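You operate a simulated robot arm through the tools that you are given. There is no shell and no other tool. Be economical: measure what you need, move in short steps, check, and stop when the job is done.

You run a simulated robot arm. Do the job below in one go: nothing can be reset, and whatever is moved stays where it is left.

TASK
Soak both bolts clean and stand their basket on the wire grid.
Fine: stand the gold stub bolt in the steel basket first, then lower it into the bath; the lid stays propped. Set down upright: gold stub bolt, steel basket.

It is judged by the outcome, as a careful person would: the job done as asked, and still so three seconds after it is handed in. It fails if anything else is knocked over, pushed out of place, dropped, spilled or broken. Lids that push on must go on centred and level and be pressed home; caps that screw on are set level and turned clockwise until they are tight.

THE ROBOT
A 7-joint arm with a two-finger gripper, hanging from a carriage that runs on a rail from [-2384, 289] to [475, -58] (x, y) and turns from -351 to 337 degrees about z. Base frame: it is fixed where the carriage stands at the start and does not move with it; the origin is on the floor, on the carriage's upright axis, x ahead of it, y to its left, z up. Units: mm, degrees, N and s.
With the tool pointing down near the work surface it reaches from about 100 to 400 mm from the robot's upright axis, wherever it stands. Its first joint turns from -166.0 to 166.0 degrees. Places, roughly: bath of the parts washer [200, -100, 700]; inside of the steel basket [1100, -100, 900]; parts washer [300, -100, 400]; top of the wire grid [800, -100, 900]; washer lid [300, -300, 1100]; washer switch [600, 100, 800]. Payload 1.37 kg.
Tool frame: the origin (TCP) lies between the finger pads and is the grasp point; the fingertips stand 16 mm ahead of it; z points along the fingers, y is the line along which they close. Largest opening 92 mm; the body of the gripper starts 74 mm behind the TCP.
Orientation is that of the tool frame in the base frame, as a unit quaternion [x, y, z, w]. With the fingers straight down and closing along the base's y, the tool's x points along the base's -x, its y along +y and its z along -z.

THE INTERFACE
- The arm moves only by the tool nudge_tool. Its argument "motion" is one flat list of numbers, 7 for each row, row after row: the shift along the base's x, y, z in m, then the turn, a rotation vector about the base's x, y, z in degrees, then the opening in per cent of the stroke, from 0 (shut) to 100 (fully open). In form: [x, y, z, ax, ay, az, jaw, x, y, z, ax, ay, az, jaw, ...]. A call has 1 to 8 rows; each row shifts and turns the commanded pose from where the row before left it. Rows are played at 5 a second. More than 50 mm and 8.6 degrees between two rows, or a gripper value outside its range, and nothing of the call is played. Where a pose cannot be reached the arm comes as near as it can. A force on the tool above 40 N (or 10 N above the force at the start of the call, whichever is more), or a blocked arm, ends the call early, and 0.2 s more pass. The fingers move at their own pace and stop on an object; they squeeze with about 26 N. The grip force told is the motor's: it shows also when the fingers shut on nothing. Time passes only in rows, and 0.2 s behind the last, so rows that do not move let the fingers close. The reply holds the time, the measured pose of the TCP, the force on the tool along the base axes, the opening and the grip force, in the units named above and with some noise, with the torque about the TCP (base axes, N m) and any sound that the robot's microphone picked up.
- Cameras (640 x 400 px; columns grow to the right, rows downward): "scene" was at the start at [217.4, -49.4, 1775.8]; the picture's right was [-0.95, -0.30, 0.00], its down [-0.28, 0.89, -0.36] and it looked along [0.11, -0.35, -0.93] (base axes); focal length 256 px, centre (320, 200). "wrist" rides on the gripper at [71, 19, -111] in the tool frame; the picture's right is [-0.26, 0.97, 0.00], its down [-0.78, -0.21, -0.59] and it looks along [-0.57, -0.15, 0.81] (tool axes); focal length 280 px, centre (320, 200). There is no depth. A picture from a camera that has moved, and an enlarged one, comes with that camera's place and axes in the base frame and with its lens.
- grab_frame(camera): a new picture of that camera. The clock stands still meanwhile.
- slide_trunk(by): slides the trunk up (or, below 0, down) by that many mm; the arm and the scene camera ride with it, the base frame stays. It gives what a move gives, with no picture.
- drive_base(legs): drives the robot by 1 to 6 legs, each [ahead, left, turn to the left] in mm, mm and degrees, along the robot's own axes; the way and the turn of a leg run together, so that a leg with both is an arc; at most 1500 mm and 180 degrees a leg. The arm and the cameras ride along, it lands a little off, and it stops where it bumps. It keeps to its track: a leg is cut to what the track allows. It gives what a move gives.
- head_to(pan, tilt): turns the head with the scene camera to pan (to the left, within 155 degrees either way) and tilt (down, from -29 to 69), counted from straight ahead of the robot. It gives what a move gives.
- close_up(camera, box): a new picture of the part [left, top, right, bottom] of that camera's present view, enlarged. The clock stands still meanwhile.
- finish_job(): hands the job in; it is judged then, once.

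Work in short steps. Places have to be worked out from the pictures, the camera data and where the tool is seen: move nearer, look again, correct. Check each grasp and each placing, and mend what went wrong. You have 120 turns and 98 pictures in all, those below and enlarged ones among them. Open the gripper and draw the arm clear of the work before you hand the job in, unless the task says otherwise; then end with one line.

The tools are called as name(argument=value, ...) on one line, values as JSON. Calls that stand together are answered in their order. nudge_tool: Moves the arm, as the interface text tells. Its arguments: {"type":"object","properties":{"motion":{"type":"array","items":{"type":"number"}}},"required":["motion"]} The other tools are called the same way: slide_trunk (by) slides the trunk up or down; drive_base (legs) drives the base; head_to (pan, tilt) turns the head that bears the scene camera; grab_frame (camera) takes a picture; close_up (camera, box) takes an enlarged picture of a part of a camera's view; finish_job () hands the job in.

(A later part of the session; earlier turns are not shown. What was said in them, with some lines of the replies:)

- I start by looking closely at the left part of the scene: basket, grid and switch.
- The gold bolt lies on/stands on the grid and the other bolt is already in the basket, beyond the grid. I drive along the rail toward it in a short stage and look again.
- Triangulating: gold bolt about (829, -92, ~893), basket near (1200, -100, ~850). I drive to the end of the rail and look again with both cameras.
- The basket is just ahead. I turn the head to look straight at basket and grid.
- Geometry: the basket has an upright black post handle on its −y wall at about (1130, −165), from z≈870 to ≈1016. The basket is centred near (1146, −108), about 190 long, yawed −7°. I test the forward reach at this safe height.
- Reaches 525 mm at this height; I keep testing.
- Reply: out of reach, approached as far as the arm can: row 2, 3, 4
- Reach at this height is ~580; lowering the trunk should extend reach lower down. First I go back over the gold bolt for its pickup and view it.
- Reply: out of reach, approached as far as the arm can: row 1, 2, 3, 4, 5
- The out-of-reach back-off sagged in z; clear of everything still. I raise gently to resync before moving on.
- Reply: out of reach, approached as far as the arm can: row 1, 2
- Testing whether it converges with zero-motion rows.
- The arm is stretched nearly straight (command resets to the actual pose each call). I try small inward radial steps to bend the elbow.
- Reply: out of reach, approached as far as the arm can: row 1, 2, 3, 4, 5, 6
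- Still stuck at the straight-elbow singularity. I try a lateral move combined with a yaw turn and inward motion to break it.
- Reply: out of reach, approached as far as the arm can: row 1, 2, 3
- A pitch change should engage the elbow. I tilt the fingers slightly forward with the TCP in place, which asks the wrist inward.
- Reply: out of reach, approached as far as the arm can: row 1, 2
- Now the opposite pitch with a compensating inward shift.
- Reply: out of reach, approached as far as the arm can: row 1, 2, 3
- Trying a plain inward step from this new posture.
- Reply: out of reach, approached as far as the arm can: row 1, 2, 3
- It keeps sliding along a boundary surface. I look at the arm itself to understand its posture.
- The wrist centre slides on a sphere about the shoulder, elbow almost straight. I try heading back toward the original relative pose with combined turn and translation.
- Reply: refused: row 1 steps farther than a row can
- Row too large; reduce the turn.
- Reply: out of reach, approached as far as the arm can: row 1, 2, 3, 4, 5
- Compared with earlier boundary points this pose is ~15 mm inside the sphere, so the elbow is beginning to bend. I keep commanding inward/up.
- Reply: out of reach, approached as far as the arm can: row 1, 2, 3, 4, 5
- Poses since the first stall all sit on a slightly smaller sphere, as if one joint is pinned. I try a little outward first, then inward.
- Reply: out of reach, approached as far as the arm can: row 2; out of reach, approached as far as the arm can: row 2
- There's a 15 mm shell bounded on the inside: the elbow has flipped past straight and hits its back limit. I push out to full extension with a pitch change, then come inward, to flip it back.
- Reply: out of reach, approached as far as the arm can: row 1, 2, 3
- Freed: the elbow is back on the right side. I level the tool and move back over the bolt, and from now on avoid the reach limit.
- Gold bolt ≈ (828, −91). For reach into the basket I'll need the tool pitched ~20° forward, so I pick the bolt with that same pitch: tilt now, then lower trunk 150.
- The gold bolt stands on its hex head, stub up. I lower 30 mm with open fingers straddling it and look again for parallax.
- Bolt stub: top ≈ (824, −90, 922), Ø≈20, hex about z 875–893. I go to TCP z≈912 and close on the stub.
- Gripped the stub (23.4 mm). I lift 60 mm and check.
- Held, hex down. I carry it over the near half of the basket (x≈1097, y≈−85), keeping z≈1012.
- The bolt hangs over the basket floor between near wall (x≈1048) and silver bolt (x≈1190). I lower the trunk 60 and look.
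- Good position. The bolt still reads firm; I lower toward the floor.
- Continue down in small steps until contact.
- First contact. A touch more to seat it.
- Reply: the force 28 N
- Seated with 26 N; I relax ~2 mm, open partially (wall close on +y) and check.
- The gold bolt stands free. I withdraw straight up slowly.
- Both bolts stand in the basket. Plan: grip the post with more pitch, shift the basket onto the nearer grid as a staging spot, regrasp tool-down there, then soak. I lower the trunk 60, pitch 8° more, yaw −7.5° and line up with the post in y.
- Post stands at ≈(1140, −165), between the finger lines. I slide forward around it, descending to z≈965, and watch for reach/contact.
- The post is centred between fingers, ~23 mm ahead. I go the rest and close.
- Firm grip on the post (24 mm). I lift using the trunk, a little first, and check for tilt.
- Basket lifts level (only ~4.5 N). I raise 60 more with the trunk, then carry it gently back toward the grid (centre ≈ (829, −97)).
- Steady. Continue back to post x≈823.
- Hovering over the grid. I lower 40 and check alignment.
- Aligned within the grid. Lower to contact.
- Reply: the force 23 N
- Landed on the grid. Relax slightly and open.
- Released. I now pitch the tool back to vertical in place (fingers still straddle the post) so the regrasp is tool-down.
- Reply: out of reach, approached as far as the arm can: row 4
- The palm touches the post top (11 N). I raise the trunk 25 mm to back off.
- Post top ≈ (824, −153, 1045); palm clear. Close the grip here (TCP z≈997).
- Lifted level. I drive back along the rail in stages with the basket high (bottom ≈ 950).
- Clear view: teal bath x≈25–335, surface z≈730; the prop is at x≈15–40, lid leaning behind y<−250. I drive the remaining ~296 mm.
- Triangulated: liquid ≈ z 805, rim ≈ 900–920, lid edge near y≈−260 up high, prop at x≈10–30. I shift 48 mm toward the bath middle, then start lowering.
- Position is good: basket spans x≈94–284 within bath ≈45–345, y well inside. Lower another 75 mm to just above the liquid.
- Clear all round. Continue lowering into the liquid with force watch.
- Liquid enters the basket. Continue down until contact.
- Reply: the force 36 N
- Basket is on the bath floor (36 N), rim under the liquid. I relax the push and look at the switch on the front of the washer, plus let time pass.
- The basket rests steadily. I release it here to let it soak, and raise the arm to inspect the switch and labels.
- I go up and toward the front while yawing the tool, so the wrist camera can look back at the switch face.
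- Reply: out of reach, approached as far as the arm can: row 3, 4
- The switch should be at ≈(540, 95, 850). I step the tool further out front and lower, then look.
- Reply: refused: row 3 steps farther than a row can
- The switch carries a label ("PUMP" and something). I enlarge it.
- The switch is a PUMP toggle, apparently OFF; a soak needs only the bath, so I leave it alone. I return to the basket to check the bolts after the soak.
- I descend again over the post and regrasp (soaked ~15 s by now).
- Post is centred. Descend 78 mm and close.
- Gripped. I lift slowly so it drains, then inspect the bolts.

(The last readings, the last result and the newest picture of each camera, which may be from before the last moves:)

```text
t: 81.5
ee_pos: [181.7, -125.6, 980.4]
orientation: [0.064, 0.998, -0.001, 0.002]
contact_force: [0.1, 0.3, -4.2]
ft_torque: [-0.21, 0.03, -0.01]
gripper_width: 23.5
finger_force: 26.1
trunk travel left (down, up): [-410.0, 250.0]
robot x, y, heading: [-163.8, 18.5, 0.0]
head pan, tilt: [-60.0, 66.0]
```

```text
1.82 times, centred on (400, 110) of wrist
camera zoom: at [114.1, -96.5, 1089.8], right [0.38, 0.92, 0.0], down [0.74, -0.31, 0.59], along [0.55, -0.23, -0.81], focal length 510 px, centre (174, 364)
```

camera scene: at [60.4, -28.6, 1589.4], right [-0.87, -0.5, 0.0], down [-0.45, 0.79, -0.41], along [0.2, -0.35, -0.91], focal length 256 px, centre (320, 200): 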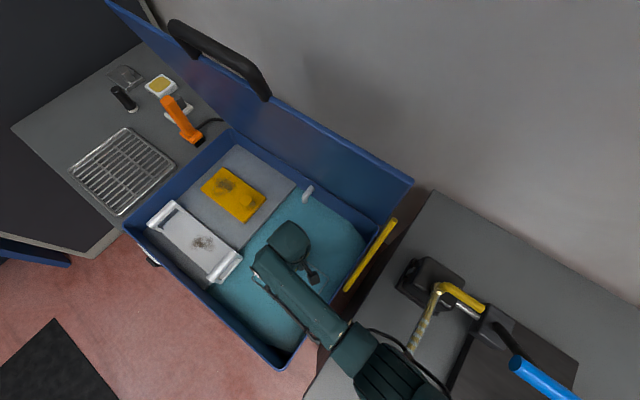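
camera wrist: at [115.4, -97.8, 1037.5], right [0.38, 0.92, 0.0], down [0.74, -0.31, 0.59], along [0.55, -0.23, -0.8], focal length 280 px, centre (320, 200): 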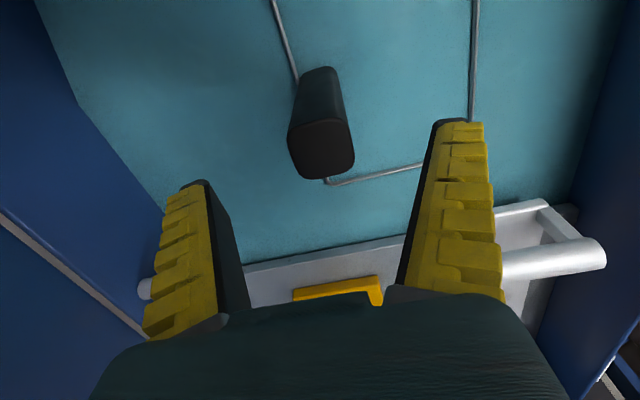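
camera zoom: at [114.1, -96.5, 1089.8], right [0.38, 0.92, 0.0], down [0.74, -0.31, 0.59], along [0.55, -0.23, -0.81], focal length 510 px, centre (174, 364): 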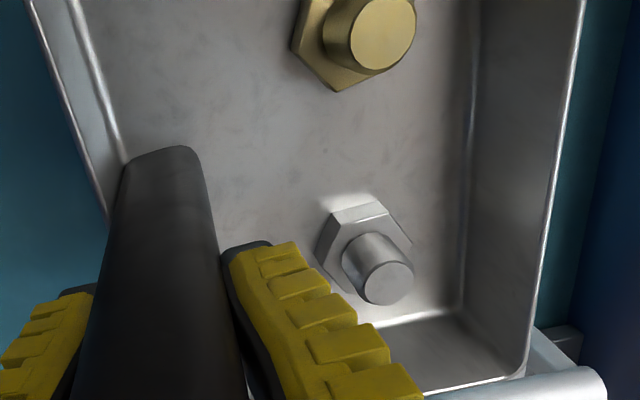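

Both bolts are now bright and clean. I raise to travel height, moving back off the lid side, with a short drip pause.

nudge_tool(motion=[0, 0.005, 0.02, 0, 0, 0, 0, 0, 0.01, 0.02, 0, 0, 0, 0, 0.001, 0.015, 0.025, 0, 0, 0, 0, 0.001, 0.015, 0.02, 0, 0, 0, 0, 0, 0.005, 0.01, 0, 0, 0, 0, 0, 0, 0, 0, 0, 0, 0, 0, 0, 0, 0, 0, 0, 0, 0, 0, 0, 0, 0, 0, 0])

drive_base(legs=[[150, -18, 0], [200, -24, 0], [200, -24, 0], [93, -11, 0]])

head_to(pan=-20, tilt=62)

grab_frame(camera="scene")

```text
t: 83.3
ee_pos: [185.3, -73.5, 1073.7]
orientation: [0.064, 0.998, -0.001, 0.003]
contact_force: [0.2, 1.0, -4.1]
ft_torque: [-0.16, -0.02, -0.01]
gripper_width: 23.5
finger_force: 25.5
trunk travel left (down, up): [-410.0, 250.0]
robot x, y, heading: [-158.2, 16.5, 0.3]
head pan, tilt: [-60.0, 66.0]
```

```text
t: 87.8
ee_pos: [822.6, -152.1, 1073.1]
orientation: [0.063, 0.998, -0.001, 0.004]
contact_force: [0.3, -1.3, -3.8]
ft_torque: [-0.2, 0.02, -0.02]
gripper_width: 23.5
finger_force: 25.5
trunk travel left (down, up): [-410.0, 250.0]
robot x, y, heading: [474.7, -58.8, -0.0]
head pan, tilt: [-60.0, 66.0]
```

```text
t: 88.9
ee_pos: [821.6, -152.0, 1073.4]
orientation: [0.064, 0.998, -0.001, 0.004]
contact_force: [-0.1, -0.1, -3.8]
ft_torque: [-0.19, -0.01, -0.01]
gripper_width: 23.3
finger_force: 26.2
trunk travel left (down, up): [-410.0, 250.0]
robot x, y, heading: [472.1, -59.4, 0.0]
head pan, tilt: [-20.0, 62.0]
```

```text
29 pictures are left
camera scene: at [732.7, -75.0, 1592.9], right [-0.34, -0.94, 0.0], down [-0.83, 0.3, -0.47], along [0.44, -0.16, -0.88], focal length 256 px, centre (320, 200)
```

scene: 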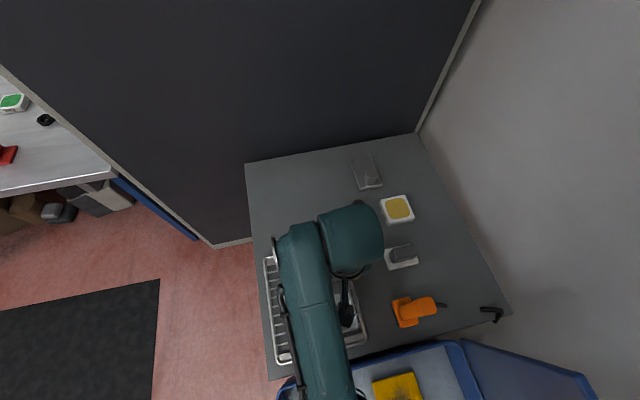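

Back over the grid. Small centring shift, lower by trunk 60, then touch down gently.

nudge_tool(motion=[0.002, 0.004, 0, 0, 0, 0, 0, 0.002, 0.004, 0, 0, 0, 0, 0])

slide_trunk(by=-60)

grab_frame(camera="wrist")

```text
t: 89.5
ee_pos: [825.9, -144.8, 1073.8]
orientation: [0.063, 0.998, -0.002, 0.003]
contact_force: [0.6, -0.2, -3.1]
ft_torque: [-0.18, 0.0, -0.02]
gripper_width: 23.6
finger_force: 25.7
trunk travel left (down, up): [-410.0, 250.0]
robot x, y, heading: [471.8, -56.2, 0.1]
head pan, tilt: [-20.0, 62.0]
```

```text
t: 90.5
ee_pos: [825.8, -144.6, 1014.4]
orientation: [0.064, 0.998, -0.001, 0.003]
contact_force: [-0.2, -0.3, -4.2]
ft_torque: [-0.2, 0.0, 0.0]
gripper_width: 23.2
finger_force: 26.4
trunk travel left (down, up): [-350.0, 310.0]
robot x, y, heading: [468.9, -54.5, 0.2]
head pan, tilt: [-20.0, 62.0]
```

```text
28 pictures are left
camera wrist: at [756.7, -115.0, 1123.5], right [0.38, 0.92, 0.0], down [0.74, -0.31, 0.59], along [0.55, -0.23, -0.8], focal length 280 px, centre (320, 200)
```

wrist: 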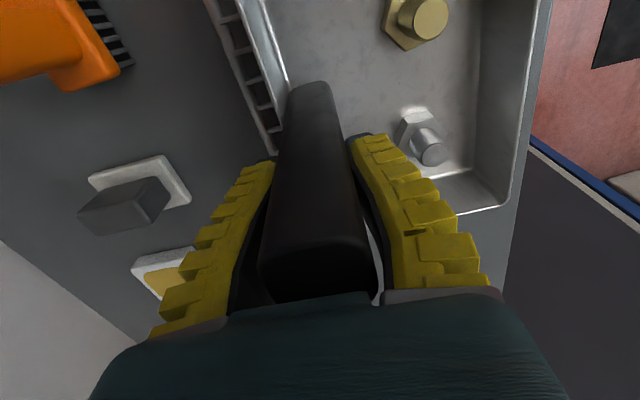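

Geometry is consistent (≥30 mm margin each side). Touch down in small steps.

nudge_tool(motion=[0, 0, -0.008, 0, 0, 0, 0, 0, 0, -0.005, 0, 0, 0, 0, 0, 0, -0.003, 0, 0, 0, 0, 0, 0, -0.003, 0, 0, 0, 0])

```text
t: 91.5
ee_pos: [827.0, -143.9, 994.0]
orientation: [0.064, 0.998, -0.001, 0.003]
contact_force: [0.2, -1.0, -4.5]
ft_torque: [-0.21, 0.02, 0.0]
gripper_width: 23.6
finger_force: 26.0
trunk travel left (down, up): [-350.0, 310.0]
robot x, y, heading: [470.5, -59.3, 0.2]
head pan, tilt: [-20.0, 62.0]
```

Not yet touching; continue in 2–3 mm steps.

nudge_tool(motion=[0, 0, -0.003, 0, 0, 0, 0, 0, 0, -0.003, 0, 0, 0, 0, 0, 0, -0.002, 0, 0, 0, 0])

```text
t: 92.3
ee_pos: [826.2, -144.2, 989.0]
orientation: [0.064, 0.998, -0.001, 0.004]
contact_force: [-2.2, -1.4, 6.6]
ft_torque: [0.17, 0.37, 0.03]
gripper_width: 24.4
finger_force: 25.4
trunk travel left (down, up): [-350.0, 310.0]
robot x, y, heading: [472.8, -58.2, -0.0]
head pan, tilt: [-20.0, 62.0]
```

Contact (basket weight carried by the grid). A tiny relax and open.

nudge_tool(motion=[0, 0, -0.001, 0, 0, 0, 0, 0, 0, 0, 0, 0, 0, 25, 0, 0, 0, 0, 0, 0, 50, 0, 0, 0, 0, 0, 0, 80, 0, 0, 0, 0, 0, 0, 100])

grab_frame(camera="wrist")

```text
t: 93.5
ee_pos: [826.4, -144.2, 985.2]
orientation: [0.064, 0.998, -0.001, 0.004]
contact_force: [0.3, -0.6, 0.3]
ft_torque: [0.01, -0.01, 0.04]
gripper_width: 92.1
finger_force: 0.1
trunk travel left (down, up): [-350.0, 310.0]
robot x, y, heading: [472.2, -59.0, 0.2]
head pan, tilt: [-20.0, 62.0]
```

```text
27 pictures are left
camera wrist: at [756.9, -115.1, 1095.0], right [0.38, 0.92, 0.0], down [0.74, -0.31, 0.59], along [0.55, -0.23, -0.8], focal length 280 px, centre (320, 200)
```

wrist: 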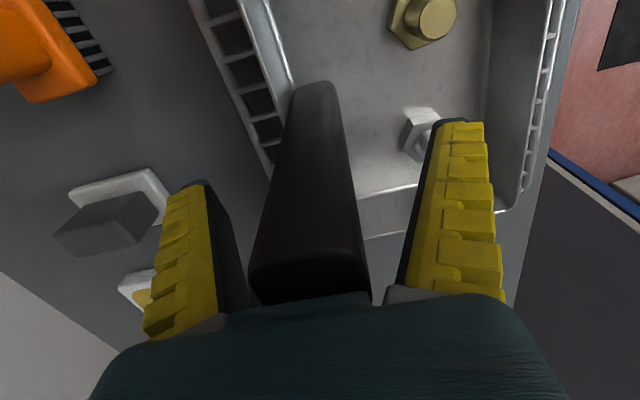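

Standing on the grid. I rise straight up with the trunk and verify.

slide_trunk(by=160)

drive_base(legs=[[-250, 30, 0]])

head_to(pan=-50, tilt=62)

grab_frame(camera="scene")

grab_frame(camera="wrist")

```text
t: 95.3
ee_pos: [826.1, -144.0, 1145.3]
orientation: [0.063, 0.998, -0.001, 0.003]
contact_force: [0.2, -0.9, 0.4]
ft_torque: [-0.01, 0.04, -0.03]
gripper_width: 92.0
finger_force: 0.1
trunk travel left (down, up): [-510.0, 150.0]
robot x, y, heading: [471.0, -57.4, -0.0]
head pan, tilt: [-20.0, 62.0]
```

```text
t: 97.1
ee_pos: [575.3, -111.6, 1146.0]
orientation: [0.061, 0.998, -0.002, 0.003]
contact_force: [-0.1, -0.5, 0.3]
ft_torque: [0.01, 0.01, 0.03]
gripper_width: 91.7
finger_force: 0.0
trunk travel left (down, up): [-510.0, 150.0]
robot x, y, heading: [224.1, -28.4, 0.6]
head pan, tilt: [-20.0, 62.0]
```

```text
t: 98.1
ee_pos: [576.0, -111.2, 1145.7]
orientation: [0.06, 0.998, -0.001, 0.004]
contact_force: [-0.5, -0.4, -0.1]
ft_torque: [-0.01, -0.01, 0.0]
gripper_width: 91.9
finger_force: 0.1
trunk travel left (down, up): [-510.0, 150.0]
robot x, y, heading: [222.2, -24.6, 0.2]
head pan, tilt: [-50.0, 62.0]
```

```text
26 pictures are left
camera scene: at [463.2, -70.6, 1692.9], right [-0.76, -0.65, 0.0], down [-0.57, 0.67, -0.47], along [0.3, -0.36, -0.88], focal length 256 px, centre (320, 200)
```

scene: 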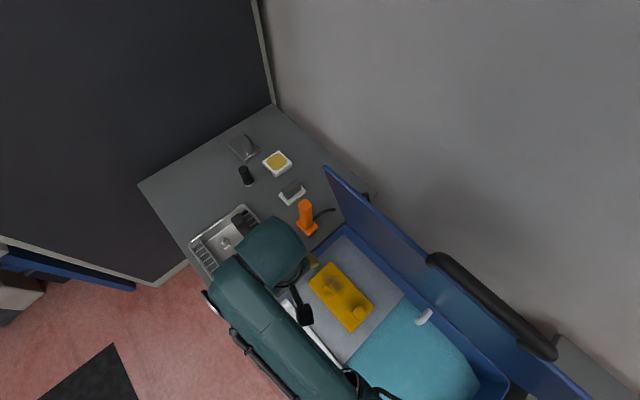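

```text
25 pictures are left
camera wrist: at [506.4, -83.3, 1255.1], right [0.38, 0.93, 0.0], down [0.74, -0.3, 0.59], along [0.55, -0.23, -0.8], focal length 280 px, centre (320, 200)
```

wrist: 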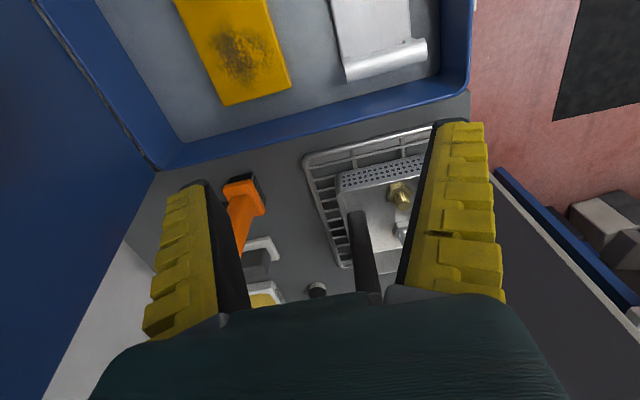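

The basket stands on the grid inside its frame with both clean bolts upright. The lid is still propped, nothing else has moved, and the arm is clear with its gripper open, so I hand in.

finish_job()

```text
The job is handed in.
```

Both bolts were soaked clean and are standing upright in the steel basket on the wire grid; the lid is still propped, and I left the washer's pump switch untouched.
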